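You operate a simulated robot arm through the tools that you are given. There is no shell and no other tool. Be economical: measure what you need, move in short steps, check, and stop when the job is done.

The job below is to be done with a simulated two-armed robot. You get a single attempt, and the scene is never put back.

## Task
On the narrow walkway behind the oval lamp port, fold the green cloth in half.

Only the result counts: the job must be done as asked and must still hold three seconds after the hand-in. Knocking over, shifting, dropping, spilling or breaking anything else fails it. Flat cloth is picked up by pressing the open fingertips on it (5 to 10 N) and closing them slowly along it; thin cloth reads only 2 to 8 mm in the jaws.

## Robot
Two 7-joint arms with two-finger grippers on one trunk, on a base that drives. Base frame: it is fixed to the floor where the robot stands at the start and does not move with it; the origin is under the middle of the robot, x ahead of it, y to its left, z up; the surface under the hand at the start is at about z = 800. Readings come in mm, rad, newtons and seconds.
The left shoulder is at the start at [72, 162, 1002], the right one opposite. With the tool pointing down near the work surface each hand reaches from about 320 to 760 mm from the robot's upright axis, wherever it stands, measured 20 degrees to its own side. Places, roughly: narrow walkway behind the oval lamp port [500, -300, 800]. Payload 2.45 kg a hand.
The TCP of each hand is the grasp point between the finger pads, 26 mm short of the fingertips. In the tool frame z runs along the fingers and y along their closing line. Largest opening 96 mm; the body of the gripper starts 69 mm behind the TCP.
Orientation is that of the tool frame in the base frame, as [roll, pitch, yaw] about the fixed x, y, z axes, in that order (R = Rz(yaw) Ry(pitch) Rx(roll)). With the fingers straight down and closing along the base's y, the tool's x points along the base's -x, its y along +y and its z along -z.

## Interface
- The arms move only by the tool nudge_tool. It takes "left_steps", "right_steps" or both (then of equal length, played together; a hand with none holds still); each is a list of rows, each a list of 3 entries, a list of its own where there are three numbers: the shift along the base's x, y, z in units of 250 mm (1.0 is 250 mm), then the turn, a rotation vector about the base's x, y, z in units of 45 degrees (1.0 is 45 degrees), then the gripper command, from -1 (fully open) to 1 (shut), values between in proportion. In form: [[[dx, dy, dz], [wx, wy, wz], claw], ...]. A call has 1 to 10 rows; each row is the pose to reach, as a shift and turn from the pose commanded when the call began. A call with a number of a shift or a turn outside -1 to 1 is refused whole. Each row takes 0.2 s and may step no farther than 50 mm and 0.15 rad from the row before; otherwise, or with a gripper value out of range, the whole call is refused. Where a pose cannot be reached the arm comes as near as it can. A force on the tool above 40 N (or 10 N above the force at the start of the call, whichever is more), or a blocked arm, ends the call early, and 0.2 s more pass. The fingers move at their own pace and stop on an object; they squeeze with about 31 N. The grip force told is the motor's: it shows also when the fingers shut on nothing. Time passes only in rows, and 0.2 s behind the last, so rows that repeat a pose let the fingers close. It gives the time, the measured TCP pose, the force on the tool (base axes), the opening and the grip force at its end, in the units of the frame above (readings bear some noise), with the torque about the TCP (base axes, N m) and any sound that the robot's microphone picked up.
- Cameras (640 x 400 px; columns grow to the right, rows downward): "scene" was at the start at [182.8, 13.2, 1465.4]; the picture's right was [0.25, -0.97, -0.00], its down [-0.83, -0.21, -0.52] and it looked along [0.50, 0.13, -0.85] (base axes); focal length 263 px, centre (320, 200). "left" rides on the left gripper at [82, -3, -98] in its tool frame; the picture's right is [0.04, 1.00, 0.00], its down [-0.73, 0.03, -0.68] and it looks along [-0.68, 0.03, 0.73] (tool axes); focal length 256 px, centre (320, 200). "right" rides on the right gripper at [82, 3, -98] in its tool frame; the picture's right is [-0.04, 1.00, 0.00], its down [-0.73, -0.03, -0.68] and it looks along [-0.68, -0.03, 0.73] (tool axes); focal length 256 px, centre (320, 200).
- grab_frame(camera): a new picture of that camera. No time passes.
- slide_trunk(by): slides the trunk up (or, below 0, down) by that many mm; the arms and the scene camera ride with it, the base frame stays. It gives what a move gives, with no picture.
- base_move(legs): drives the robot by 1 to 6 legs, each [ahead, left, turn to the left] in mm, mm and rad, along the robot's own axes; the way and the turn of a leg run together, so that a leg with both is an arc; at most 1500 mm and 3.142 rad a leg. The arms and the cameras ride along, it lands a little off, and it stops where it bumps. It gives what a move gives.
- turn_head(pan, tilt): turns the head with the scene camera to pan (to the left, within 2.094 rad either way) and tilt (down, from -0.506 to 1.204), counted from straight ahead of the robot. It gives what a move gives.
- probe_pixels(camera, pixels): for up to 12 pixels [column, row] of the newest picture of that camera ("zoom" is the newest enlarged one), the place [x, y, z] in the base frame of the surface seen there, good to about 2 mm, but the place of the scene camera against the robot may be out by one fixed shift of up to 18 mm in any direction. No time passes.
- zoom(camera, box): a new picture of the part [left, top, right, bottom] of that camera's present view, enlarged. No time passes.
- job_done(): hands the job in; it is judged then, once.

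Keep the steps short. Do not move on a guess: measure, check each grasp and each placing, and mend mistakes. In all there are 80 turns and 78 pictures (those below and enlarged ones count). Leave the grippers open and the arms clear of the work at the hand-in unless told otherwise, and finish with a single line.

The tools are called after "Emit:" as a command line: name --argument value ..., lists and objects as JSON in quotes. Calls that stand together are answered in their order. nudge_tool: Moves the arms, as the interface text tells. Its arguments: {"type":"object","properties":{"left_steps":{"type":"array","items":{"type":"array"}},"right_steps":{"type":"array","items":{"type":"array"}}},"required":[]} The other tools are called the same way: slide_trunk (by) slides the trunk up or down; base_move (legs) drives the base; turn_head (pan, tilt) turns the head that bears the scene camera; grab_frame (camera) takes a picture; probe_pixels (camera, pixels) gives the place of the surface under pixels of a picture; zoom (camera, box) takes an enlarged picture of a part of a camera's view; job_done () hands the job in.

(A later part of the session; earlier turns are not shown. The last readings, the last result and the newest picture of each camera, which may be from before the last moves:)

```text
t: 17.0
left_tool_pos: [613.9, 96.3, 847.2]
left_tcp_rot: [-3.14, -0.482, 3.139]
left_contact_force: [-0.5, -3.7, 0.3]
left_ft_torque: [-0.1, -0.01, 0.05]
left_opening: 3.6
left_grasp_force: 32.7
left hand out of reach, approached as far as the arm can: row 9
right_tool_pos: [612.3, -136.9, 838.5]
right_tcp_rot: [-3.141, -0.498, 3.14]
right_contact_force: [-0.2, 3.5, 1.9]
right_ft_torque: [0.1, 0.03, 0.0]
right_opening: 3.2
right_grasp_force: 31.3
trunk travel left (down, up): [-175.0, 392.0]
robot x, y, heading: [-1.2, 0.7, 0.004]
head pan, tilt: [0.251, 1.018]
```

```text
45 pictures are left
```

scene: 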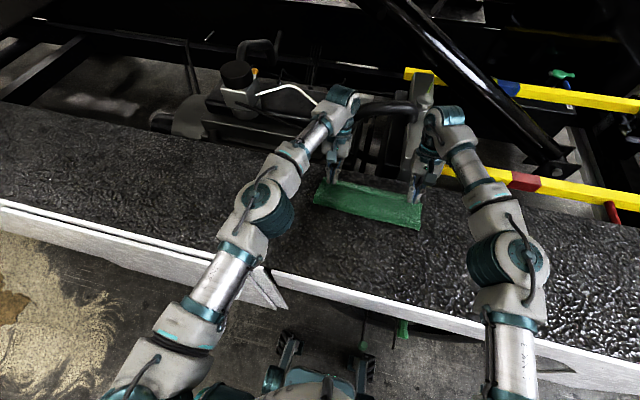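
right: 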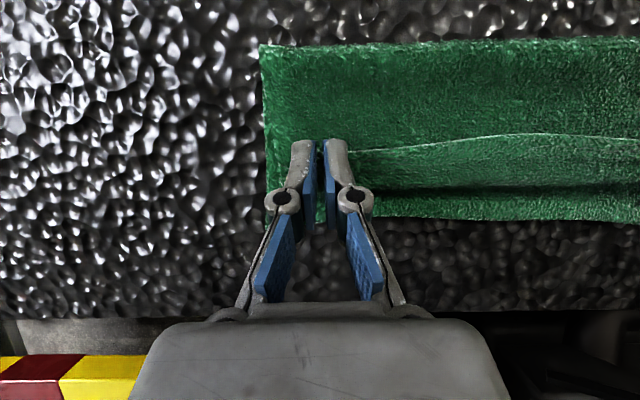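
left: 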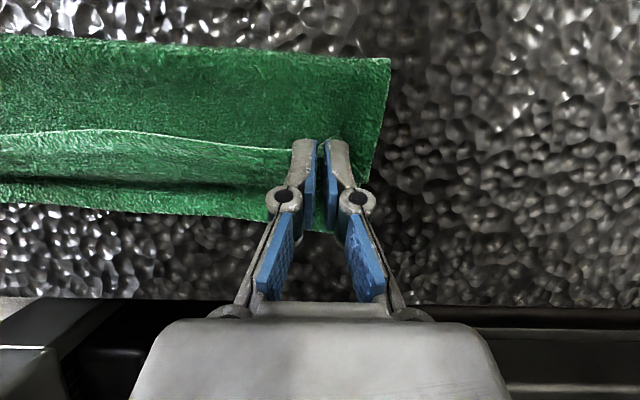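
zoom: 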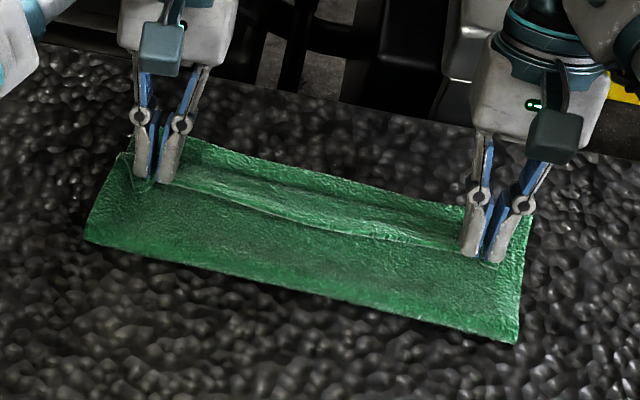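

This is much better: the bottom layer shows beyond the bend. I'll probe the key lines.

Emit:
probe_pixels --camera "left" --pixels '[[200, 142], [200, 178], [200, 212], [60, 132], [60, 170], [60, 202], [200, 52], [60, 46], [385, 65], [250, 218]]'

Emit:
probe_pixels --camera "right" --pixels '[[390, 150], [390, 182], [390, 210], [500, 140], [500, 180], [500, 216], [600, 218], [450, 50], [350, 50], [266, 55]]'

```text
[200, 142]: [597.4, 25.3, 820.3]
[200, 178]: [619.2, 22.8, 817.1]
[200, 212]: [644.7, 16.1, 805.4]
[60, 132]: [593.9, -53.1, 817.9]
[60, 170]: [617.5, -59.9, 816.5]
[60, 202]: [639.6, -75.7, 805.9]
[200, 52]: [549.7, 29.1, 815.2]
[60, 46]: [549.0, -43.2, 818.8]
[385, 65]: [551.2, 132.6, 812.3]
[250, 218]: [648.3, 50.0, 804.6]
```

```text
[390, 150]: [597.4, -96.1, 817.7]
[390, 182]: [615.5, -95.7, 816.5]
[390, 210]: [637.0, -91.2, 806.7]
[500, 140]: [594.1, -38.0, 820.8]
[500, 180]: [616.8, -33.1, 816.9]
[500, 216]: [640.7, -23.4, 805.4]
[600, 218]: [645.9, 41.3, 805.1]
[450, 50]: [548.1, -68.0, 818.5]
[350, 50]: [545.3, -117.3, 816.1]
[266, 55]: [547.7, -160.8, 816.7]
```

The unfolded hem would land at ≈649, against the bottom edge at ≈644, so the lengths match. I'll release gently and lift slightly along the finger axes, then see what the doubled strip does.

Emit:
nudge_tool --left_steps '[[[0, 0, 0], [0, 0, 0], 0.75], [[0, 0, 0], [0, 0, 0], 0.5], [[0, 0, 0], [0, 0, 0], 0.5], [[0.02, 0, 0.06], [0, 0, 0], 0.5], [[0.0, 0, 0.14], [0, 0, 0], 0.5]]' --right_steps '[[[0, 0, 0], [0, 0, 0], 0.75], [[0, 0, 0], [0, 0, 0], 0.5], [[0, 0, 0], [0, 0, 0], 0.5], [[0.02, 0, 0.06], [0, 0, 0], 0.5], [[0.0, 0, 0.14], [0, 0, 0], 0.5]]'

Emit:
zoom --camera "scene" --box '[290, 150, 450, 250]'

Emit:
grab_frame --camera "left"

Emit:
grab_frame --camera "right"

```text
t: 18.2
left_tool_pos: [610.6, 92.9, 885.2]
left_tcp_rot: [-3.138, -0.524, 3.137]
left_contact_force: [0.2, 0.3, 0.5]
left_ft_torque: [0.03, -0.08, -0.03]
left_opening: 24.2
left_grasp_force: 0.1
left hand out of reach, approached as far as the arm can: row 4, 5
right_tool_pos: [612.1, -137.3, 876.0]
right_tcp_rot: [3.139, -0.497, -3.139]
right_contact_force: [-0.5, 0.3, 0.8]
right_ft_torque: [-0.01, -0.06, 0.0]
right_opening: 24.1
right_grasp_force: 0.1
trunk travel left (down, up): [-175.0, 392.0]
robot x, y, heading: [-1.4, -3.2, -0.0]
head pan, tilt: [0.251, 1.018]
```

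```text
4.00 times, centred on (370, 200) of scene
```

zoom: 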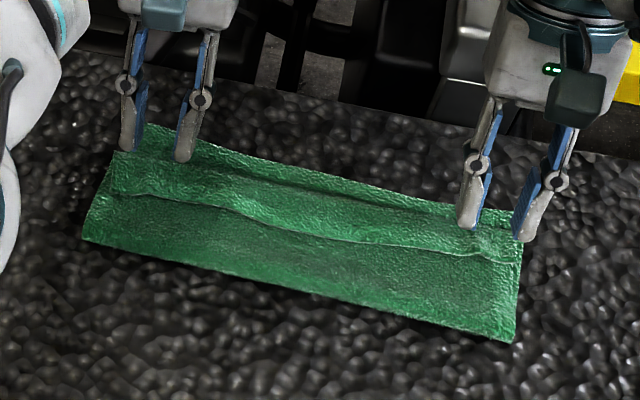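

```text
43 pictures are left
```

left: 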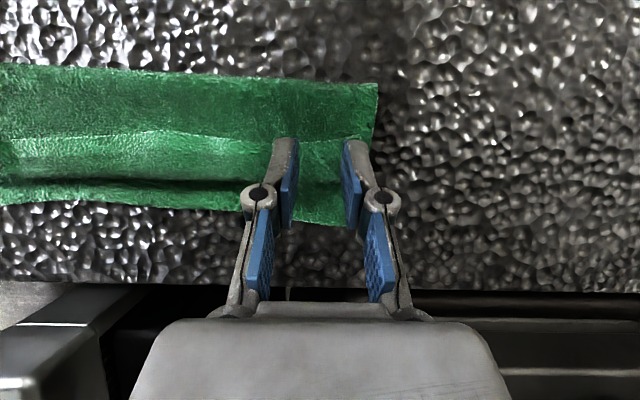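

```text
42 pictures are left
```

right: 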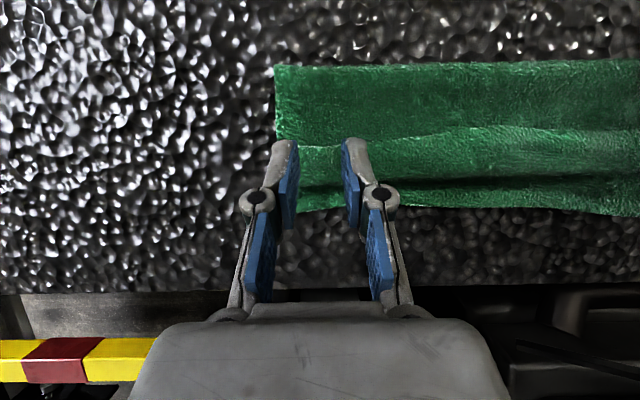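

The strip about 27 mm wide now lies doubled on top, hem at x≈596. I'll back off toward the robot and level the hands to see and measure the hem corners.

Emit:
nudge_tool --left_steps '[[[-0.08, 0, 0.08], [0, -0.16, 0], 0.5], [[-0.2, 0, 0.12], [0, -0.33, 0], 0.5], [[-0.32, 0, 0.12], [0, -0.5, 0], 0.5], [[-0.44, 0, 0.12], [0, -0.66, 0], 0.5]]' --right_steps '[[[-0.08, 0, 0.08], [0, -0.16, 0], 0.5], [[-0.2, 0, 0.14], [0, -0.33, 0], 0.5], [[-0.32, 0, 0.15], [0, -0.5, 0], 0.5], [[-0.44, 0, 0.15], [0, -0.64, 0], 0.5]]'

Emit:
grab_frame --camera "left"

Emit:
grab_frame --camera "right"

```text
t: 19.2
left_tool_pos: [496.0, 95.9, 914.4]
left_tcp_rot: [-3.138, -0.01, -3.14]
left_contact_force: [-0.8, 0.6, -0.5]
left_ft_torque: [0.01, -0.04, 0.01]
left_opening: 23.9
left_grasp_force: 0.1
right_tool_pos: [499.8, -137.9, 910.4]
right_tcp_rot: [3.142, 0.008, 3.139]
right_contact_force: [-1.1, -0.3, 0.5]
right_ft_torque: [-0.01, -0.07, -0.02]
right_opening: 23.9
right_grasp_force: 0.1
trunk travel left (down, up): [-175.0, 392.0]
robot x, y, heading: [-1.3, -2.4, -0.006]
head pan, tilt: [0.251, 1.018]
```

```text
41 pictures are left
```

left: 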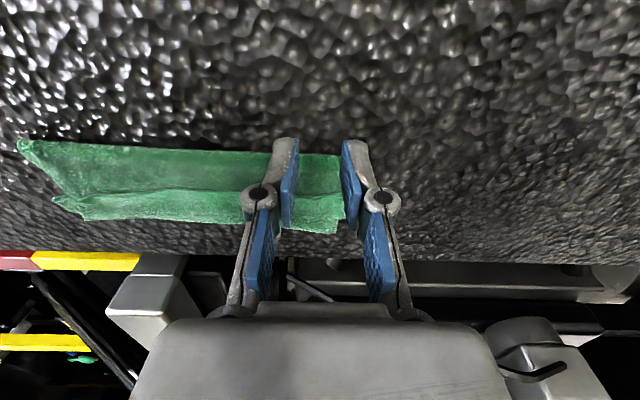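

```text
40 pictures are left
```

right: 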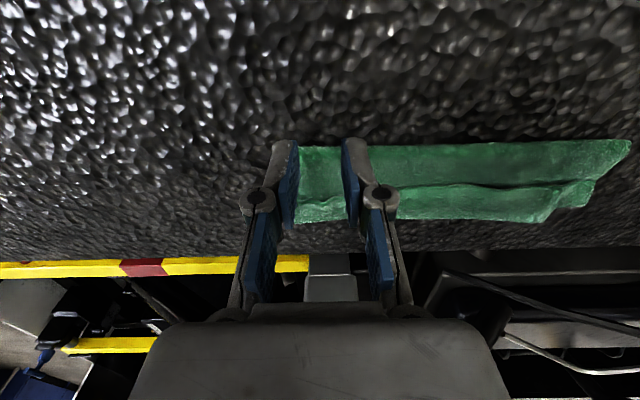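

Emit:
zoom --camera "left" --box '[0, 120, 360, 260]'

Emit:
zoom --camera "right" --box '[280, 120, 640, 260]'

Emit:
zoom --camera "scene" --box '[290, 170, 450, 250]'

```text
1.78 times, centred on (180, 190) of left
```

zoom: 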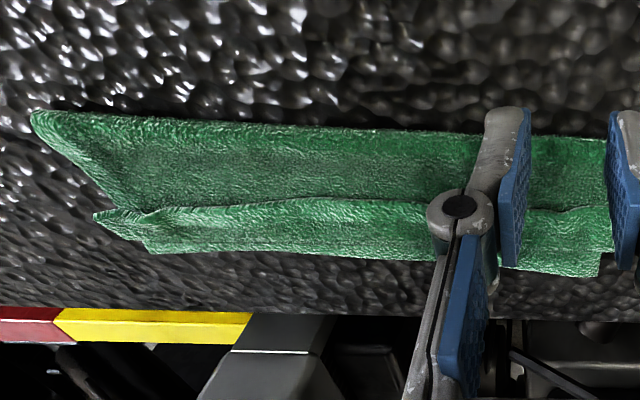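

```text
1.78 times, centred on (460, 190) of right
```

zoom: 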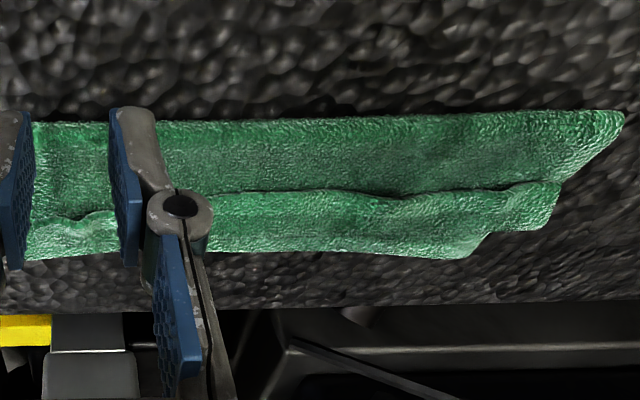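

```text
4.00 times, centred on (370, 210) of scene
```

zoom: 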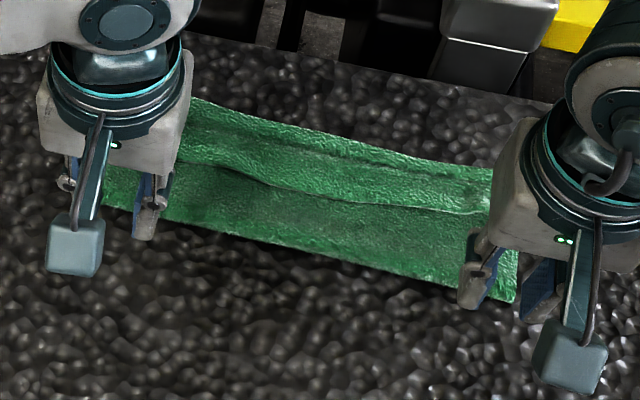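

I'll probe the hem line, its left end, the outer bend and the bottom corners.

Emit:
probe_pixels --camera "right" --pixels '[[592, 183], [565, 187], [520, 188], [448, 188], [410, 190], [545, 218], [590, 200], [626, 143], [312, 204], [325, 202], [480, 205]]'

Emit:
probe_pixels --camera "left" --pixels '[[56, 201], [85, 199], [120, 196], [180, 192], [230, 194], [310, 198], [330, 196], [335, 228], [85, 216], [20, 143], [180, 207], [305, 205]]'

```text
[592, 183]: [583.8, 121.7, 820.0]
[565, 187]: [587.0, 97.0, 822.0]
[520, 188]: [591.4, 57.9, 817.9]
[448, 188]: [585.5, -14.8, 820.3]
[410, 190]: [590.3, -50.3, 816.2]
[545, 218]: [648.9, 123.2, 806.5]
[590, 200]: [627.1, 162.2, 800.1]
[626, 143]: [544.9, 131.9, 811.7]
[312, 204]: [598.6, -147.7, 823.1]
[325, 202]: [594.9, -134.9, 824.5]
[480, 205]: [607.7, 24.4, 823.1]
```

```text
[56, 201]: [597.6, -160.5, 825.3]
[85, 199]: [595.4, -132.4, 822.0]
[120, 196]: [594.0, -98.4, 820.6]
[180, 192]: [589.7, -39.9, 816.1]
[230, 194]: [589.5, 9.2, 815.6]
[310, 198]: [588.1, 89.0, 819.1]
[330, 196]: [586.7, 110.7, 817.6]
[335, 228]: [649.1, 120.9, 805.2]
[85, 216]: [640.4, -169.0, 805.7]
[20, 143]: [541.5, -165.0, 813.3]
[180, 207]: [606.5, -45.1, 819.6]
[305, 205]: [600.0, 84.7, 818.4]
```

The corners align well (hem ends y≈125/−162, bottom 123/−169). I'll re-pinch just the hem edge, this time with the hands tilted toward the robot so only a few mm are caught. First I'll hover.

Emit:
nudge_tool --left_steps '[[[0.13, 0.005, 0], [0, -0.12, 0], 0.5], [[0.26, 0.01, -0.05], [0, -0.25, 0], 0.5], [[0.396, 0.016, -0.12], [0, -0.37, 0], 0.5], [[0.396, 0.016, -0.208], [0, -0.37, 0], 0.5]]' --right_steps '[[[0.13, 0, 0], [0, -0.12, 0], 0.5], [[0.26, 0, -0.05], [0, -0.25, 0], 0.5], [[0.413, 0, -0.11], [0, -0.39, 0], 0.5], [[0.413, 0, -0.182], [0, -0.39, 0], 0.5]]'

Emit:
grab_frame --camera "left"

Emit:
grab_frame --camera "right"

```text
t: 20.2
left_tool_pos: [596.4, 100.0, 859.7]
left_tcp_rot: [3.141, 0.279, 3.141]
left_contact_force: [0.2, -0.2, 1.4]
left_ft_torque: [0.0, -0.05, -0.01]
left_opening: 24.1
left_grasp_force: 0.0
right_tool_pos: [604.6, -136.1, 865.2]
right_tcp_rot: [-3.141, 0.31, 3.141]
right_contact_force: [0.7, 1.1, -0.7]
right_ft_torque: [0.03, -0.01, 0.01]
right_opening: 24.0
right_grasp_force: 0.1
trunk travel left (down, up): [-175.0, 392.0]
robot x, y, heading: [0.1, -0.5, -0.002]
head pan, tilt: [0.251, 1.018]
```

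```text
36 pictures are left
```

left: 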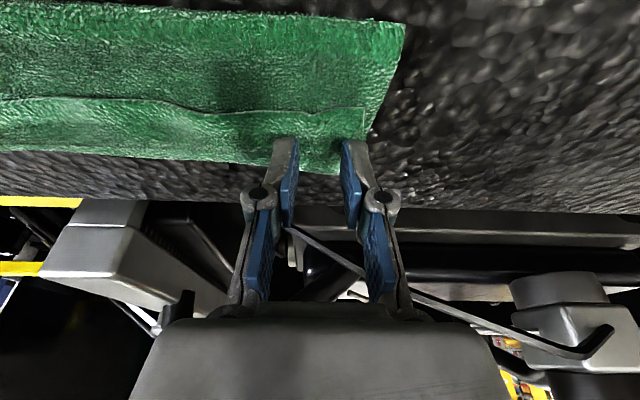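

```text
35 pictures are left
```

right: 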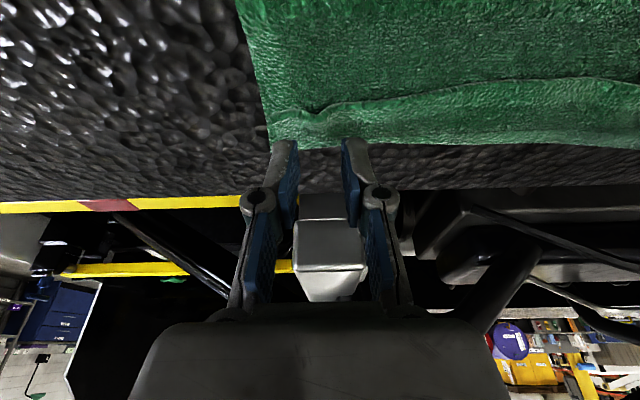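

A quick check of the hem position directly under the fingers.

Emit:
probe_pixels --camera "left" --pixels '[[320, 113], [355, 110], [280, 115], [320, 100], [363, 125]]'

Emit:
probe_pixels --camera "right" --pixels '[[340, 106], [310, 114], [280, 112], [300, 95], [360, 104]]'

```text
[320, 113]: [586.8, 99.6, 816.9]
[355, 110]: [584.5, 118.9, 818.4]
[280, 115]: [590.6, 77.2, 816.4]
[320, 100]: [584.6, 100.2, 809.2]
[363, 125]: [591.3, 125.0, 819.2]
```

```text
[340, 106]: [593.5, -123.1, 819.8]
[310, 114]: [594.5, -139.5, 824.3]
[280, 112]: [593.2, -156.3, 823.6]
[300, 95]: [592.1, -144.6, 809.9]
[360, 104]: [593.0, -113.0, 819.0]
```

The fingertip corner would sit 6–7 mm inside the hem, as wanted. I'll lower to near contact.

Emit:
nudge_tool --left_steps '[[[0, 0, -0.03], [0, 0, 0], 0.5], [[0, 0, -0.052], [0, 0, 0], 0.5], [[0, 0, -0.06], [0, 0, 0], 0.5], [[0, 0, -0.068], [0, 0, 0], 0.5]]' --right_steps '[[[0, 0, -0.03], [0, 0, 0], 0.5], [[0, 0, -0.052], [0, 0, 0], 0.5], [[0, 0, -0.06], [0, 0, 0], 0.5], [[0, 0, -0.068], [0, 0, 0], 0.5]]'

```text
t: 21.2
left_tool_pos: [597.3, 100.8, 842.0]
left_tcp_rot: [3.141, 0.277, -3.141]
left_contact_force: [-0.1, -0.4, 0.2]
left_ft_torque: [0.02, 0.01, -0.02]
left_opening: 24.1
left_grasp_force: 0.1
right_tool_pos: [604.6, -137.8, 847.8]
right_tcp_rot: [3.141, 0.308, 3.14]
right_contact_force: [0.8, -0.5, 0.0]
right_ft_torque: [0.01, 0.03, -0.01]
right_opening: 24.3
right_grasp_force: 0.1
trunk travel left (down, up): [-175.0, 392.0]
robot x, y, heading: [-0.8, 0.6, 0.001]
head pan, tilt: [0.251, 1.018]
```

Emit:
nudge_tool --left_steps '[[[0, 0, -0.008], [0, 0, 0], 0.5], [[0, 0, -0.016], [0, 0, 0], 0.5]]' --right_steps '[[[0, 0, -0.01], [0, 0, 0], 0.5], [[0, 0, -0.02], [0, 0, 0], 0.5]]'

```text
t: 21.8
left_tool_pos: [597.2, 100.4, 837.2]
left_tcp_rot: [3.141, 0.279, -3.141]
left_contact_force: [-0.1, 0.5, 2.0]
left_ft_torque: [-0.02, -0.01, -0.01]
left_opening: 23.9
left_grasp_force: 0.2
right_tool_pos: [602.9, -136.3, 842.4]
right_tcp_rot: [3.141, 0.308, 3.141]
right_contact_force: [0.3, -0.2, 0.3]
right_ft_torque: [0.01, 0.0, 0.0]
right_opening: 24.2
right_grasp_force: 0.1
trunk travel left (down, up): [-175.0, 392.0]
robot x, y, heading: [1.4, 2.3, 0.002]
head pan, tilt: [0.251, 1.018]
```

Emit:
nudge_tool --left_steps '[[[0, 0, -0.003], [0, 0, 0], 0.5], [[0, 0, -0.006], [0, 0, 0], 0.5]]' --right_steps '[[[0, 0, -0.01], [0, 0, 0], 0.5], [[0, 0, -0.018], [0, 0, 0], 0.5]]'

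```text
t: 22.4
left_tool_pos: [596.8, 100.9, 837.2]
left_tcp_rot: [-3.142, 0.278, -3.141]
left_contact_force: [0.9, 0.5, 3.9]
left_ft_torque: [0.0, -0.01, 0.0]
left_opening: 24.2
left_grasp_force: 0.3
right_tool_pos: [603.6, -136.2, 837.9]
right_tcp_rot: [3.141, 0.311, -3.141]
right_contact_force: [0.7, -0.3, 1.3]
right_ft_torque: [0.0, -0.04, -0.01]
right_opening: 24.2
right_grasp_force: 0.1
trunk travel left (down, up): [-175.0, 392.0]
robot x, y, heading: [1.9, -2.3, -0.006]
head pan, tilt: [0.251, 1.018]
```

Left presses 3.9 N and right 1.3 N. I'll add a bit more on each.

Emit:
nudge_tool --left_steps '[[[0, 0, -0.002], [0, 0, 0], 0.5], [[0, 0, -0.003], [0, 0, 0], 0.5]]' --right_steps '[[[0, 0, -0.004], [0, 0, 0], 0.5], [[0, 0, -0.008], [0, 0, 0], 0.5]]'

```text
t: 23.0
left_tool_pos: [596.1, 100.6, 837.1]
left_tcp_rot: [3.141, 0.279, -3.14]
left_contact_force: [1.7, -0.9, 6.6]
left_ft_torque: [0.02, -0.02, -0.01]
left_opening: 23.8
left_grasp_force: 0.2
right_tool_pos: [603.2, -136.6, 836.7]
right_tcp_rot: [-3.141, 0.311, -3.14]
right_contact_force: [1.1, -0.4, 4.5]
right_ft_torque: [-0.02, -0.01, 0.01]
right_opening: 23.9
right_grasp_force: 0.1
trunk travel left (down, up): [-175.0, 392.0]
robot x, y, heading: [-1.3, 0.5, -0.002]
head pan, tilt: [0.251, 1.018]
```

Now 6.6 and 4.5 N. I'll close slowly.

Emit:
nudge_tool --left_steps '[[[0, 0, 0], [0, 0, 0], 0.56], [[0, 0, 0], [0, 0, 0], 0.62], [[0, 0, 0], [0, 0, 0], 0.68], [[0, 0, 0], [0, 0, 0], 0.74], [[0, 0, 0], [0, 0, 0], 0.8], [[0, 0, 0], [0, 0, 0], 0.86], [[0, 0, 0], [0, 0, 0], 0.92], [[0, 0, 0], [0, 0, 0], 1], [[0, 0, 0], [0, 0, 0], 1]]' --right_steps '[[[0, 0, 0], [0, 0, 0], 0.56], [[0, 0, 0], [0, 0, 0], 0.62], [[0, 0, 0], [0, 0, 0], 0.68], [[0, 0, 0], [0, 0, 0], 0.74], [[0, 0, 0], [0, 0, 0], 0.8], [[0, 0, 0], [0, 0, 0], 0.86], [[0, 0, 0], [0, 0, 0], 0.92], [[0, 0, 0], [0, 0, 0], 1], [[0, 0, 0], [0, 0, 0], 1]]'

Emit:
zoom --camera "left" --box '[180, 60, 420, 210]'

Emit:
zoom --camera "right" --box '[220, 60, 460, 210]'

```text
t: 25.0
left_tool_pos: [596.1, 100.4, 836.2]
left_tcp_rot: [-3.141, 0.279, 3.14]
left_contact_force: [-0.8, -6.9, 4.4]
left_ft_torque: [-0.18, 0.01, -0.08]
left_opening: 3.8
left_grasp_force: 30.7
right_tool_pos: [603.4, -136.9, 837.4]
right_tcp_rot: [-3.141, 0.311, -3.141]
right_contact_force: [-0.4, 6.9, 4.4]
right_ft_torque: [0.2, 0.03, 0.0]
right_opening: 3.6
right_grasp_force: 31.1
trunk travel left (down, up): [-175.0, 392.0]
robot x, y, heading: [0.3, -5.0, 0.003]
head pan, tilt: [0.251, 1.018]
```

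```text
2.67 times, centred on (300, 135) of left
```

zoom: 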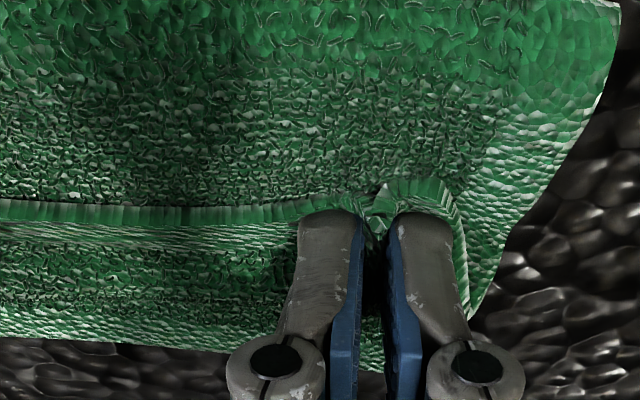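

```text
2.67 times, centred on (340, 135) of right
```

zoom: 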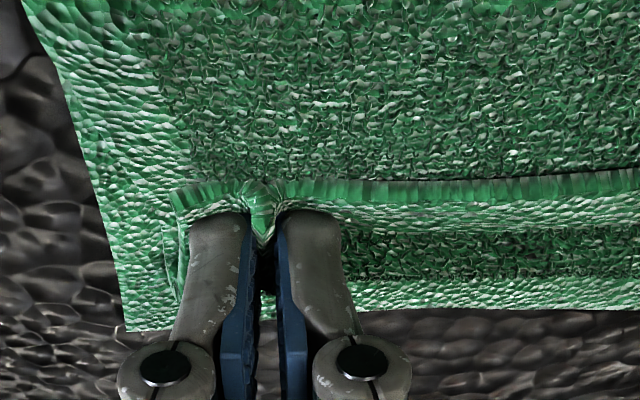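

Only the hem is gripped (3.8 / 3.6 mm). I'll lift it and carry it over the bend to the far edge, rotating the hands outward on the way.

Emit:
nudge_tool --left_steps '[[[0.022, -0.004, 0.076], [0, 0.1, 0], 1], [[0.076, -0.008, 0.114], [0, 0.23, 0], 1], [[0.144, -0.008, 0.126], [0, 0.357, 0], 1], [[0.2, -0.008, 0.098], [0, 0.484, 0], 1], [[0.24, -0.008, 0.044], [0, 0.61, 0], 1], [[0.256, -0.008, 0.025], [0, 0.61, 0], 1]]' --right_steps '[[[0.016, 0.004, 0.076], [0, 0.14, 0], 1], [[0.056, 0.008, 0.114], [0, 0.27, 0], 1], [[0.112, 0.008, 0.126], [0, 0.395, 0], 1], [[0.16, 0.008, 0.098], [0, 0.52, 0], 1], [[0.18, 0.008, 0.044], [0, 0.65, 0], 1], [[0.195, 0.008, 0.022], [0, 0.65, 0], 1]]'

Emit:
zoom --camera "scene" --box '[290, 150, 450, 250]'

Emit:
grab_frame --camera "left"

Emit:
grab_frame --camera "right"

```text
t: 26.4
left_tool_pos: [663.7, 98.6, 841.2]
left_tcp_rot: [-3.14, -0.203, 3.14]
left_contact_force: [-0.2, -3.1, -0.3]
left_ft_torque: [-0.07, -0.02, 0.0]
left_opening: 4.1
left_grasp_force: 30.7
right_tool_pos: [653.2, -135.1, 842.4]
right_tcp_rot: [-3.141, -0.204, 3.141]
right_contact_force: [0.7, 3.5, 0.0]
right_ft_torque: [0.05, -0.05, -0.08]
right_opening: 3.5
right_grasp_force: 31.1
trunk travel left (down, up): [-175.0, 392.0]
robot x, y, heading: [-1.3, -1.8, -0.001]
head pan, tilt: [0.251, 1.018]
```

```text
4.00 times, centred on (370, 200) of scene
```

zoom: 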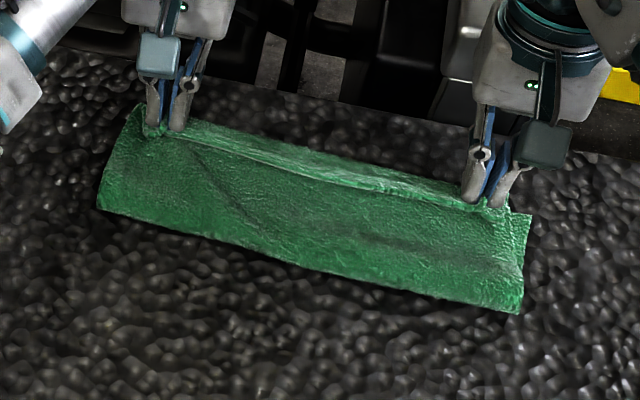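

```text
31 pictures are left
```

left: 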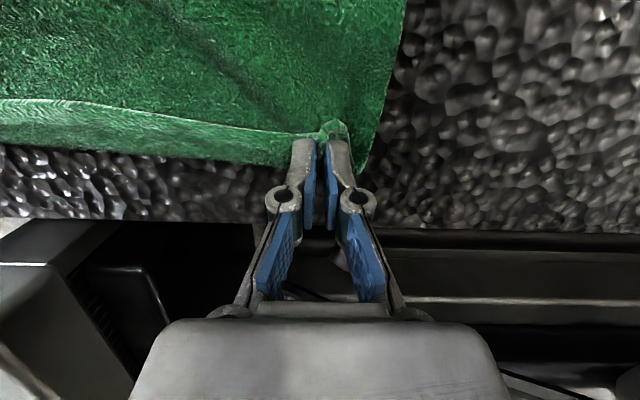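

```text
30 pictures are left
```

right: 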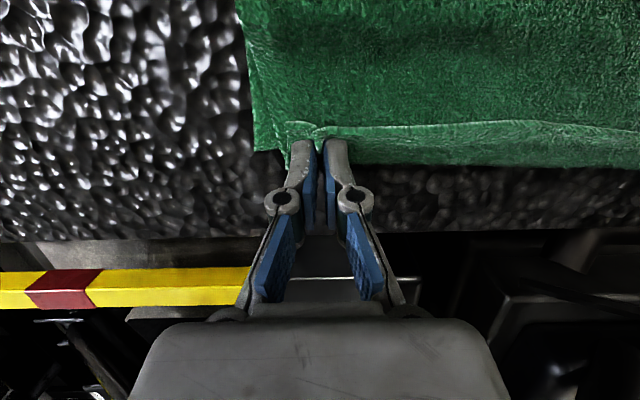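

Emit:
probe_pixels --camera "left" --pixels '[[250, 127], [250, 158], [150, 110], [150, 148], [50, 103], [50, 145], [320, 122], [355, 150], [200, 60], [200, 130]]'

Emit:
probe_pixels --camera "right" --pixels '[[400, 128], [400, 158], [500, 123], [500, 160], [600, 128], [600, 162], [260, 145], [295, 125], [450, 60]]'

Emit:
probe_pixels --camera "zoom" --pixels '[[105, 205], [300, 263], [515, 308], [400, 285]]'

```text
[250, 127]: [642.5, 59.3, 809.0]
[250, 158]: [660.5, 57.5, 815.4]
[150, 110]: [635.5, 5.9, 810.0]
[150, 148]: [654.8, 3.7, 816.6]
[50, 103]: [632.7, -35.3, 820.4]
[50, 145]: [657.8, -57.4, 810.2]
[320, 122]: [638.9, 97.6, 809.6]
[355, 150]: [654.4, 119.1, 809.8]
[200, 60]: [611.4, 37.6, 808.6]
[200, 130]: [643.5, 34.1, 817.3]
```

```text
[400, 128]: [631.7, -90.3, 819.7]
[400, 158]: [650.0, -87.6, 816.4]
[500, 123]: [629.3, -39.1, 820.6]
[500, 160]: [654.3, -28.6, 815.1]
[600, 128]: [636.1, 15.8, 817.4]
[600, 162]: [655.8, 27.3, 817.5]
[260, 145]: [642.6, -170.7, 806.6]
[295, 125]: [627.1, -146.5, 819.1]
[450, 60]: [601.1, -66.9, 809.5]
```

```text
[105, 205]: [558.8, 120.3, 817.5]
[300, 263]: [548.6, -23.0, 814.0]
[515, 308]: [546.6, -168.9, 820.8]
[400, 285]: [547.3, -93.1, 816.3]
```

The pinched hem still curls back about 20 mm, because the fingers hold it facing the robot. New approach: lift to reopen the crease, then hold the hem well short and about 50 mm high with a strong outward tilt, so that on release the strip can spring open and drop outward.

Emit:
nudge_tool --left_steps '[[[-0.12, 0, 0.1], [0, 0, 0], 1], [[-0.28, 0, 0.2], [0, 0, 0], 1], [[-0.44, 0, 0.29], [0, 0, 0], 1], [[-0.575, 0, 0.3], [0, 0, 0], 1], [[-0.575, 0, 0.3], [0, 0, 0], 1], [[-0.46, 0, 0.29], [0, 0.1, 0], 1], [[-0.36, 0, 0.25], [0, 0.25, 0], 1], [[-0.29, 0, 0.2], [0, 0.38, 0], 1], [[-0.235, 0, 0.15], [0, 0.5, 0], 1], [[-0.235, 0, 0.15], [0, 0.5, 0], 1]]' --right_steps '[[[-0.12, 0, 0.1], [0, 0, 0], 1], [[-0.28, 0, 0.2], [0, 0, 0], 1], [[-0.43, 0, 0.29], [0, 0, 0], 1], [[-0.565, 0, 0.3], [0, 0, 0], 1], [[-0.565, 0, 0.3], [0, 0, 0], 1], [[-0.45, 0, 0.29], [0, 0.1, 0], 1], [[-0.35, 0, 0.25], [0, 0.25, 0], 1], [[-0.28, 0, 0.2], [0, 0.38, 0], 1], [[-0.22, 0, 0.145], [0, 0.5, 0], 1], [[-0.22, 0, 0.145], [0, 0.5, 0], 1]]'

Emit:
grab_frame --camera "left"

Emit:
grab_frame --camera "right"

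```text
t: 28.6
left_tool_pos: [598.3, 97.5, 878.9]
left_tcp_rot: [-3.14, -0.589, 3.137]
left_contact_force: [1.1, -3.1, -0.1]
left_ft_torque: [-0.07, -0.02, 0.05]
left_opening: 3.8
left_grasp_force: 30.5
left hand out of reach, approached as far as the arm can: row 9, 10
right_tool_pos: [600.6, -133.8, 879.9]
right_tcp_rot: [3.138, -0.589, -3.138]
right_contact_force: [0.5, 2.5, 1.1]
right_ft_torque: [0.05, -0.04, -0.06]
right_opening: 3.5
right_grasp_force: 30.8
right hand out of reach, approached as far as the arm can: row 9
trunk travel left (down, up): [-175.0, 392.0]
robot x, y, heading: [3.5, -0.1, 0.001]
head pan, tilt: [0.251, 1.018]
```

```text
29 pictures are left
```

left: 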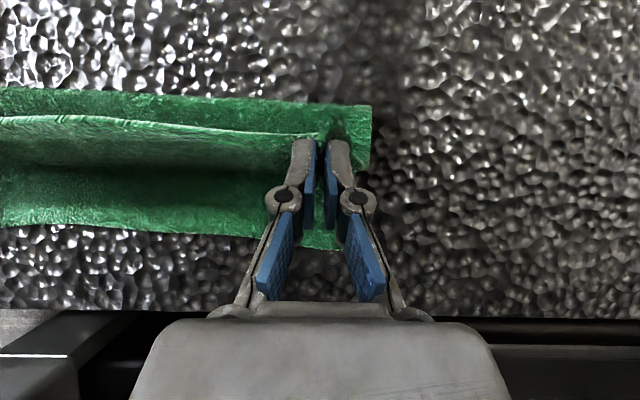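

```text
28 pictures are left
```

right: 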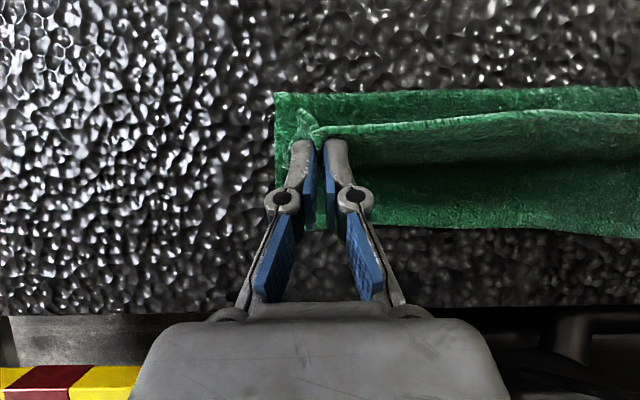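

The hem is now held high with the cloth hanging below it. I'll probe the crease, hem and face.

Emit:
probe_pixels --camera "left" --pixels '[[200, 130], [200, 150], [200, 170], [200, 190], [200, 228], [200, 115], [200, 102], [60, 118], [60, 160], [60, 95]]'

Emit:
probe_pixels --camera "right" --pixels '[[450, 122], [450, 140], [450, 158], [450, 175], [450, 222], [450, 108], [450, 95], [290, 100], [560, 112]]'

```text
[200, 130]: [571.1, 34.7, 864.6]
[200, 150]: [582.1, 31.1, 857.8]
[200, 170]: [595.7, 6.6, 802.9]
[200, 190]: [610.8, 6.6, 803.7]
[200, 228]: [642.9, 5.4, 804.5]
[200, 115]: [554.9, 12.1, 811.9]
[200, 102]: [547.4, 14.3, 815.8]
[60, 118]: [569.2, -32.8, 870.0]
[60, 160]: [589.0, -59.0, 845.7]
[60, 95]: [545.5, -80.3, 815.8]
```

```text
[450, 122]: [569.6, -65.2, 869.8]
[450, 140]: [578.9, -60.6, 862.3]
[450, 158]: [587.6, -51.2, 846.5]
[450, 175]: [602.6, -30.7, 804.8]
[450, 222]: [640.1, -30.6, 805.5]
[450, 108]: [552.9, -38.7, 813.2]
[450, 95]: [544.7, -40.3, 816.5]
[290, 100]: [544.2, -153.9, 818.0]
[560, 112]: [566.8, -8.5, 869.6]
```

The hem at x≈569 is leaning back, so dropping from here would not work. I'll lay it down as before, with the bend at ≈622, and release. Then I'll push the hem edge outward with the spread fingertips so the strip rolls over.

Emit:
nudge_tool --left_steps '[[[0.02, 0, -0.05], [0, 0, 0], 1], [[0.04, 0, -0.11], [0, -0.05, 0], 1], [[0.05, 0, -0.155], [0, -0.1, 0], 1], [[0.05, 0, -0.155], [0, -0.1, 0], 0.8], [[0.05, 0, -0.155], [0, -0.1, 0], 0.5], [[0.05, 0, -0.155], [0, -0.1, 0], 0.5], [[0.06, 0, -0.1], [0, -0.1, 0], 0.5], [[0.06, 0, 0.0], [0, -0.1, 0], 0.5]]' --right_steps '[[[0.01, 0, -0.05], [0, 0, 0], 1], [[0.02, 0, -0.11], [0, -0.05, 0], 1], [[0.025, 0, -0.155], [0, -0.1, 0], 1], [[0.025, 0, -0.155], [0, -0.1, 0], 0.8], [[0.025, 0, -0.155], [0, -0.1, 0], 0.5], [[0.025, 0, -0.155], [0, -0.1, 0], 0.5], [[0.035, 0, -0.1], [0, -0.1, 0], 0.5], [[0.035, 0, 0.0], [0, -0.1, 0], 0.5]]'

Emit:
grab_frame --camera "left"

Emit:
grab_frame --camera "right"

```text
t: 30.4
left_tool_pos: [612.9, 98.4, 879.0]
left_tcp_rot: [-3.141, -0.514, -3.141]
left_contact_force: [-0.3, 0.2, 0.8]
left_ft_torque: [-0.03, -0.03, 0.03]
left_opening: 24.0
left_grasp_force: 0.0
right_tool_pos: [607.6, -136.7, 879.9]
right_tcp_rot: [-3.141, -0.513, 3.141]
right_contact_force: [-0.8, 0.3, -0.4]
right_ft_torque: [0.03, -0.01, -0.05]
right_opening: 24.1
right_grasp_force: 0.1
trunk travel left (down, up): [-175.0, 392.0]
robot x, y, heading: [2.9, 0.6, -0.002]
head pan, tilt: [0.251, 1.018]
```

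```text
27 pictures are left
```

left: 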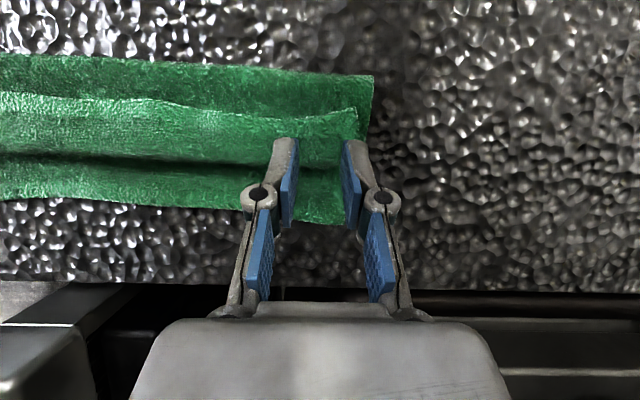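

```text
26 pictures are left
```

right: 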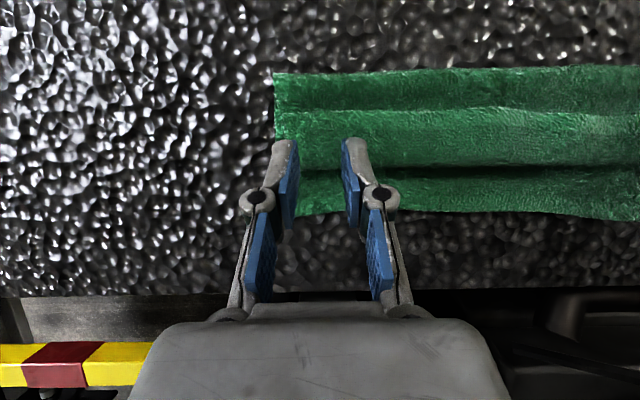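

Emit:
probe_pixels --camera "left" --pixels '[[200, 118], [200, 112], [200, 104], [200, 160], [200, 175], [200, 203], [200, 70], [350, 112], [360, 130], [60, 100]]'

Emit:
probe_pixels --camera "right" --pixels '[[450, 115], [450, 103], [450, 162], [450, 175], [450, 205], [450, 75], [285, 115], [285, 105], [600, 112]]'

```text
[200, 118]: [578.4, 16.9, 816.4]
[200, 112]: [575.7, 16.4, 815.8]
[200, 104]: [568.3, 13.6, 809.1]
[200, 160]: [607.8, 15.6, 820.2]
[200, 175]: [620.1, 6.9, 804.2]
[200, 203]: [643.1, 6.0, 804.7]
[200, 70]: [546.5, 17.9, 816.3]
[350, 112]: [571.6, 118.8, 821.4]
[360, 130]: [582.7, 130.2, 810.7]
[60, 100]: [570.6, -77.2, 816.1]
```

```text
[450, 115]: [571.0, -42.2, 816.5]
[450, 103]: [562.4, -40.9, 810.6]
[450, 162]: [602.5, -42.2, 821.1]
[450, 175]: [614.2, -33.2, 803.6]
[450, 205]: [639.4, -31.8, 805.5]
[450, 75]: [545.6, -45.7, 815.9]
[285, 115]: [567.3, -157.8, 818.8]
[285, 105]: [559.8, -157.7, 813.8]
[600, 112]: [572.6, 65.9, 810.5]
```

The flap is now hem ≈573/568 and bend ≈610/605. I'll roll it out like a tank tread: press the spread fingertips lightly on the flap near the hem and drag outward. First I'll level the hands, open fully and hover.

Emit:
nudge_tool --left_steps '[[[0.0, -0.03, 0.04], [0, -0.17, 0], 0], [[-0.03, -0.06, 0.04], [0, -0.34, 0], -0.5], [[-0.06, -0.1, 0.02], [0, -0.51, 0], -1], [[-0.104, -0.144, -0.02], [0, -0.655, 0], -1], [[-0.104, -0.144, -0.06], [0, -0.655, 0], -1]]' --right_steps '[[[0.0, 0.05, 0.04], [0, -0.17, 0], 0], [[-0.03, 0.1, 0.04], [0, -0.34, 0], -0.5], [[-0.06, 0.15, 0.02], [0, -0.51, 0], -1], [[-0.102, 0.207, -0.02], [0, -0.655, 0], -1], [[-0.102, 0.207, -0.06], [0, -0.655, 0], -1]]'

Emit:
grab_frame --camera "left"

```text
t: 31.6
left_tool_pos: [585.0, 64.3, 861.0]
left_tcp_rot: [-3.141, -0.004, -3.141]
left_contact_force: [0.3, -0.9, 0.2]
left_ft_torque: [0.01, 0.01, 0.02]
left_opening: 95.9
left_grasp_force: 0.0
right_tool_pos: [582.0, -83.2, 860.3]
right_tcp_rot: [3.141, -0.002, 3.141]
right_contact_force: [0.6, -0.3, -0.1]
right_ft_torque: [-0.01, 0.04, -0.04]
right_opening: 96.1
right_grasp_force: 0.0
trunk travel left (down, up): [-175.0, 392.0]
robot x, y, heading: [0.3, -2.5, 0.003]
head pan, tilt: [0.251, 1.018]
```

```text
25 pictures are left
```

left: 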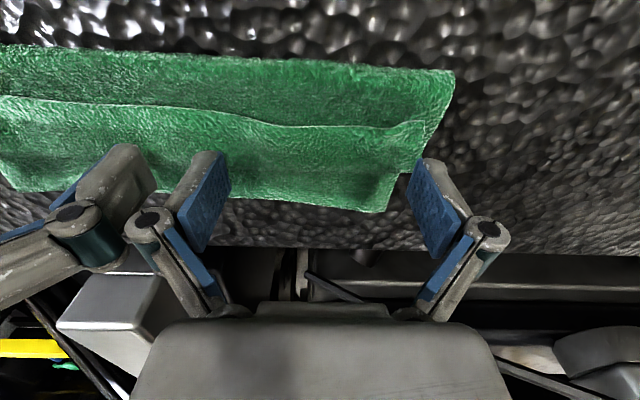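

Emit:
probe_pixels --camera "left" --pixels '[[415, 126], [395, 130], [300, 127], [230, 115], [100, 106], [400, 168], [395, 205]]'

Emit:
nudge_tool --left_steps '[[[0, -0.02, -0.03], [0, 0, 0], -1], [[0, -0.04, -0.06], [0, 0, 0], -1]]' --right_steps '[[[0, 0, -0.03], [0, 0, 0], -1], [[0, 0, -0.06], [0, 0, 0], -1]]'

```text
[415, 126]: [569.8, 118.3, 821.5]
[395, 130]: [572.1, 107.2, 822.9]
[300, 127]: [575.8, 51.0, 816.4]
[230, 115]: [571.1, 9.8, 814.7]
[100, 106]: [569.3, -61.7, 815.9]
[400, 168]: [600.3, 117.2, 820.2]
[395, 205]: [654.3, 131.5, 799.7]
```

```text
t: 32.2
left_tool_pos: [583.8, 53.9, 848.7]
left_tcp_rot: [3.14, -0.002, -3.142]
left_contact_force: [-0.5, -0.1, 0.5]
left_ft_torque: [-0.01, -0.02, 0.02]
left_opening: 96.1
left_grasp_force: 0.1
right_tool_pos: [581.6, -83.4, 847.4]
right_tcp_rot: [3.14, -0.001, -3.14]
right_contact_force: [-0.3, -0.2, -0.6]
right_ft_torque: [0.0, 0.0, 0.01]
right_opening: 96.0
right_grasp_force: 0.1
trunk travel left (down, up): [-175.0, 392.0]
robot x, y, heading: [1.3, 0.1, -0.001]
head pan, tilt: [0.251, 1.018]
```

Tips are at ≈822. I'll lower a further 8–9 mm gently.

Emit:
nudge_tool --left_steps '[[[0, 0, -0.012], [0, 0, 0], -1], [[0, 0, -0.024], [0, 0, 0], -1], [[0, 0, -0.036], [0, 0, 0], -1]]' --right_steps '[[[0, 0, -0.012], [0, 0, 0], -1], [[0, 0, -0.024], [0, 0, 0], -1], [[0, 0, -0.034], [0, 0, 0], -1]]'

```text
t: 33.0
left_tool_pos: [583.1, 54.9, 836.4]
left_tcp_rot: [-3.141, -0.005, 3.14]
left_contact_force: [0.4, -0.2, -0.3]
left_ft_torque: [-0.03, 0.0, 0.0]
left_opening: 95.9
left_grasp_force: 0.0
right_tool_pos: [580.9, -82.9, 839.2]
right_tcp_rot: [3.141, -0.001, 3.142]
right_contact_force: [0.3, 0.1, -0.2]
right_ft_torque: [0.01, 0.03, -0.03]
right_opening: 96.1
right_grasp_force: 0.1
trunk travel left (down, up): [-175.0, 392.0]
robot x, y, heading: [2.5, 3.3, -0.003]
head pan, tilt: [0.251, 1.018]
```

Emit:
nudge_tool --left_steps '[[[0, 0, -0.006], [0, 0, 0], -1], [[0, 0, -0.01], [0, 0, 0], -1]]' --right_steps '[[[0, 0, -0.01], [0, 0, 0], -1], [[0, 0, -0.018], [0, 0, 0], -1]]'

```text
t: 33.6
left_tool_pos: [583.3, 54.2, 835.8]
left_tcp_rot: [3.14, -0.003, -3.141]
left_contact_force: [0.0, 0.8, -0.9]
left_ft_torque: [0.01, 0.0, 0.01]
left_opening: 96.3
left_grasp_force: 0.0
right_tool_pos: [581.7, -82.4, 835.6]
right_tcp_rot: [-3.141, -0.002, -3.14]
right_contact_force: [-0.2, 0.7, 0.0]
right_ft_torque: [-0.02, 0.02, -0.01]
right_opening: 96.0
right_grasp_force: 0.0
trunk travel left (down, up): [-175.0, 392.0]
robot x, y, heading: [-1.7, 3.7, 0.001]
head pan, tilt: [0.251, 1.018]
```

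Emit:
nudge_tool --left_steps '[[[0, 0, -0.006], [0, 0, 0], -1], [[0, 0, -0.01], [0, 0, 0], -1]]' --right_steps '[[[0, 0, -0.006], [0, 0, 0], -1], [[0, 0, -0.01], [0, 0, 0], -1]]'

Emit:
zoom --camera "left" --box '[100, 40, 500, 290]'

```text
t: 34.2
left_tool_pos: [583.4, 54.6, 833.5]
left_tcp_rot: [-3.141, -0.002, 3.141]
left_contact_force: [-0.2, -0.3, -0.3]
left_ft_torque: [0.01, 0.0, -0.02]
left_opening: 96.1
left_grasp_force: 0.1
right_tool_pos: [581.8, -83.7, 832.1]
right_tcp_rot: [3.141, -0.002, 3.141]
right_contact_force: [-0.6, 0.3, 0.7]
right_ft_torque: [0.0, -0.06, 0.01]
right_opening: 95.9
right_grasp_force: 0.1
trunk travel left (down, up): [-175.0, 392.0]
robot x, y, heading: [-1.9, -0.5, -0.004]
head pan, tilt: [0.251, 1.018]
```

```text
1.60 times, centred on (300, 165) of left
```

zoom: 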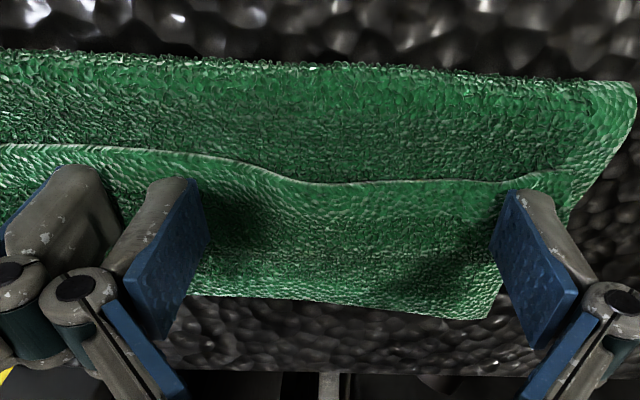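

Emit:
nudge_tool --left_steps '[[[0, 0, -0.005], [0, 0, 0], -1], [[0, 0, -0.01], [0, 0, 0], -1]]' --right_steps '[[[0, 0, -0.003], [0, 0, 0], -1], [[0, 0, -0.005], [0, 0, 0], -1]]'

```text
t: 34.8
left_tool_pos: [584.5, 55.1, 831.0]
left_tcp_rot: [3.14, -0.001, 3.14]
left_contact_force: [-0.2, 0.0, -0.5]
left_ft_torque: [-0.01, 0.02, 0.03]
left_opening: 96.1
left_grasp_force: 0.0
right_tool_pos: [580.7, -83.4, 831.1]
right_tcp_rot: [3.141, 0.0, 3.14]
right_contact_force: [-0.6, 0.4, 0.0]
right_ft_torque: [-0.04, -0.02, 0.0]
right_opening: 95.6
right_grasp_force: 0.2
trunk travel left (down, up): [-175.0, 392.0]
robot x, y, heading: [0.9, 1.7, -0.003]
head pan, tilt: [0.251, 1.018]
```

Emit:
nudge_tool --left_steps '[[[0, 0, -0.004], [0, 0, 0], -1], [[0, 0, -0.008], [0, 0, 0], -1]]' --right_steps '[[[0, 0, -0.004], [0, 0, 0], -1], [[0, 0, -0.008], [0, 0, 0], -1]]'

```text
t: 35.4
left_tool_pos: [583.7, 54.2, 829.3]
left_tcp_rot: [-3.141, -0.001, 3.141]
left_contact_force: [0.1, -0.5, 1.0]
left_ft_torque: [0.02, -0.03, 0.01]
left_opening: 96.1
left_grasp_force: 0.1
right_tool_pos: [580.9, -83.5, 829.5]
right_tcp_rot: [-3.142, 0.001, 3.141]
right_contact_force: [0.4, 0.7, -0.6]
right_ft_torque: [-0.03, 0.03, 0.01]
right_opening: 96.0
right_grasp_force: 0.0
trunk travel left (down, up): [-175.0, 392.0]
robot x, y, heading: [1.7, 0.4, -0.001]
head pan, tilt: [0.251, 1.018]
```

Light contact now. I'll drag 24 mm outward and look.

Emit:
nudge_tool --left_steps '[[[0.02, 0, -0.001], [0, 0, 0], -1], [[0.04, 0, -0.001], [0, 0, 0], -1], [[0.06, 0, -0.001], [0, 0, 0], -1], [[0.08, 0, -0.001], [0, 0, 0], -1], [[0.1, 0, -0.001], [0, 0, 0], -1]]' --right_steps '[[[0.02, 0, -0.004], [0, 0, 0], -1], [[0.04, 0, -0.004], [0, 0, 0], -1], [[0.06, 0, -0.004], [0, 0, 0], -1], [[0.08, 0, -0.004], [0, 0, 0], -1], [[0.1, 0, -0.004], [0, 0, 0], -1]]'

Emit:
grab_frame --camera "left"

Emit:
grab_frame --camera "right"

```text
t: 36.6
left_tool_pos: [609.7, 53.9, 828.4]
left_tcp_rot: [3.141, -0.002, -3.141]
left_contact_force: [-0.2, -0.8, 0.0]
left_ft_torque: [-0.01, 0.06, -0.03]
left_opening: 95.9
left_grasp_force: 0.0
right_tool_pos: [606.3, -83.9, 827.4]
right_tcp_rot: [3.142, 0.0, -3.141]
right_contact_force: [-0.3, -0.4, 0.3]
right_ft_torque: [0.0, -0.01, 0.01]
right_opening: 95.9
right_grasp_force: 0.1
trunk travel left (down, up): [-175.0, 392.0]
robot x, y, heading: [-1.1, 1.9, 0.001]
head pan, tilt: [0.251, 1.018]
```

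```text
23 pictures are left
```

left: 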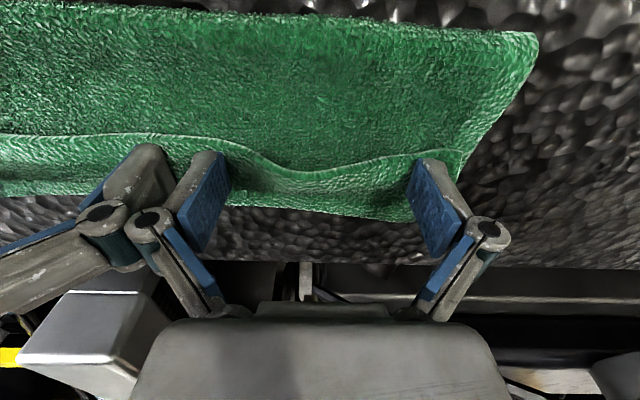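

```text
22 pictures are left
```

right: 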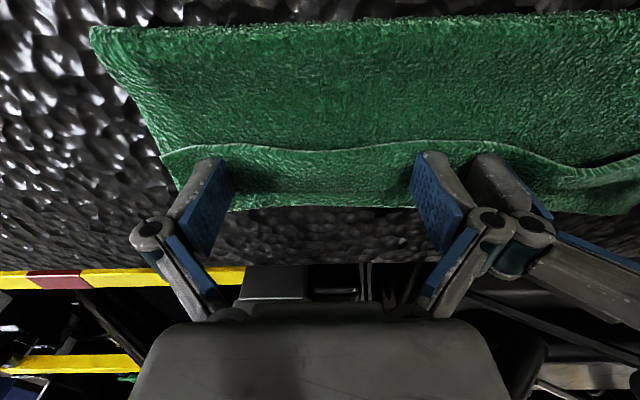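

The hem is moving with the fingers and the strip is rolling out. I'll measure.

Emit:
probe_pixels --camera "left" --pixels '[[300, 20], [300, 168], [300, 200], [360, 160], [360, 210], [250, 150], [100, 135], [60, 190], [450, 150], [400, 215]]'

Emit:
probe_pixels --camera "right" --pixels '[[300, 26], [300, 150], [300, 200], [250, 148], [380, 150], [380, 203], [170, 160], [185, 185], [600, 170], [600, 205]]'

```text
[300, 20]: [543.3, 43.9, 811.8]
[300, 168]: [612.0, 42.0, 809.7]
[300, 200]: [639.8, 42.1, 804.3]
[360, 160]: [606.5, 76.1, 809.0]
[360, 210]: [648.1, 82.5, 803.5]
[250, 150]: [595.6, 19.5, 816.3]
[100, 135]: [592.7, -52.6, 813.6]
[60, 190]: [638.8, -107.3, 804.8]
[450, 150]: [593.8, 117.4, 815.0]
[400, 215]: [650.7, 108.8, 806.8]
```

```text
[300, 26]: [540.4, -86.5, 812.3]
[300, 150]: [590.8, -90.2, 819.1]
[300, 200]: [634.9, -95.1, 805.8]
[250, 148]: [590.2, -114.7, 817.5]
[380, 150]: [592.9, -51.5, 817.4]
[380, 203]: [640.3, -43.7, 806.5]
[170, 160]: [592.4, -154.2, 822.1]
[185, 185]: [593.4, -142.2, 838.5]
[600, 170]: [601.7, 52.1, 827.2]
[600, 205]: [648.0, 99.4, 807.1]
```

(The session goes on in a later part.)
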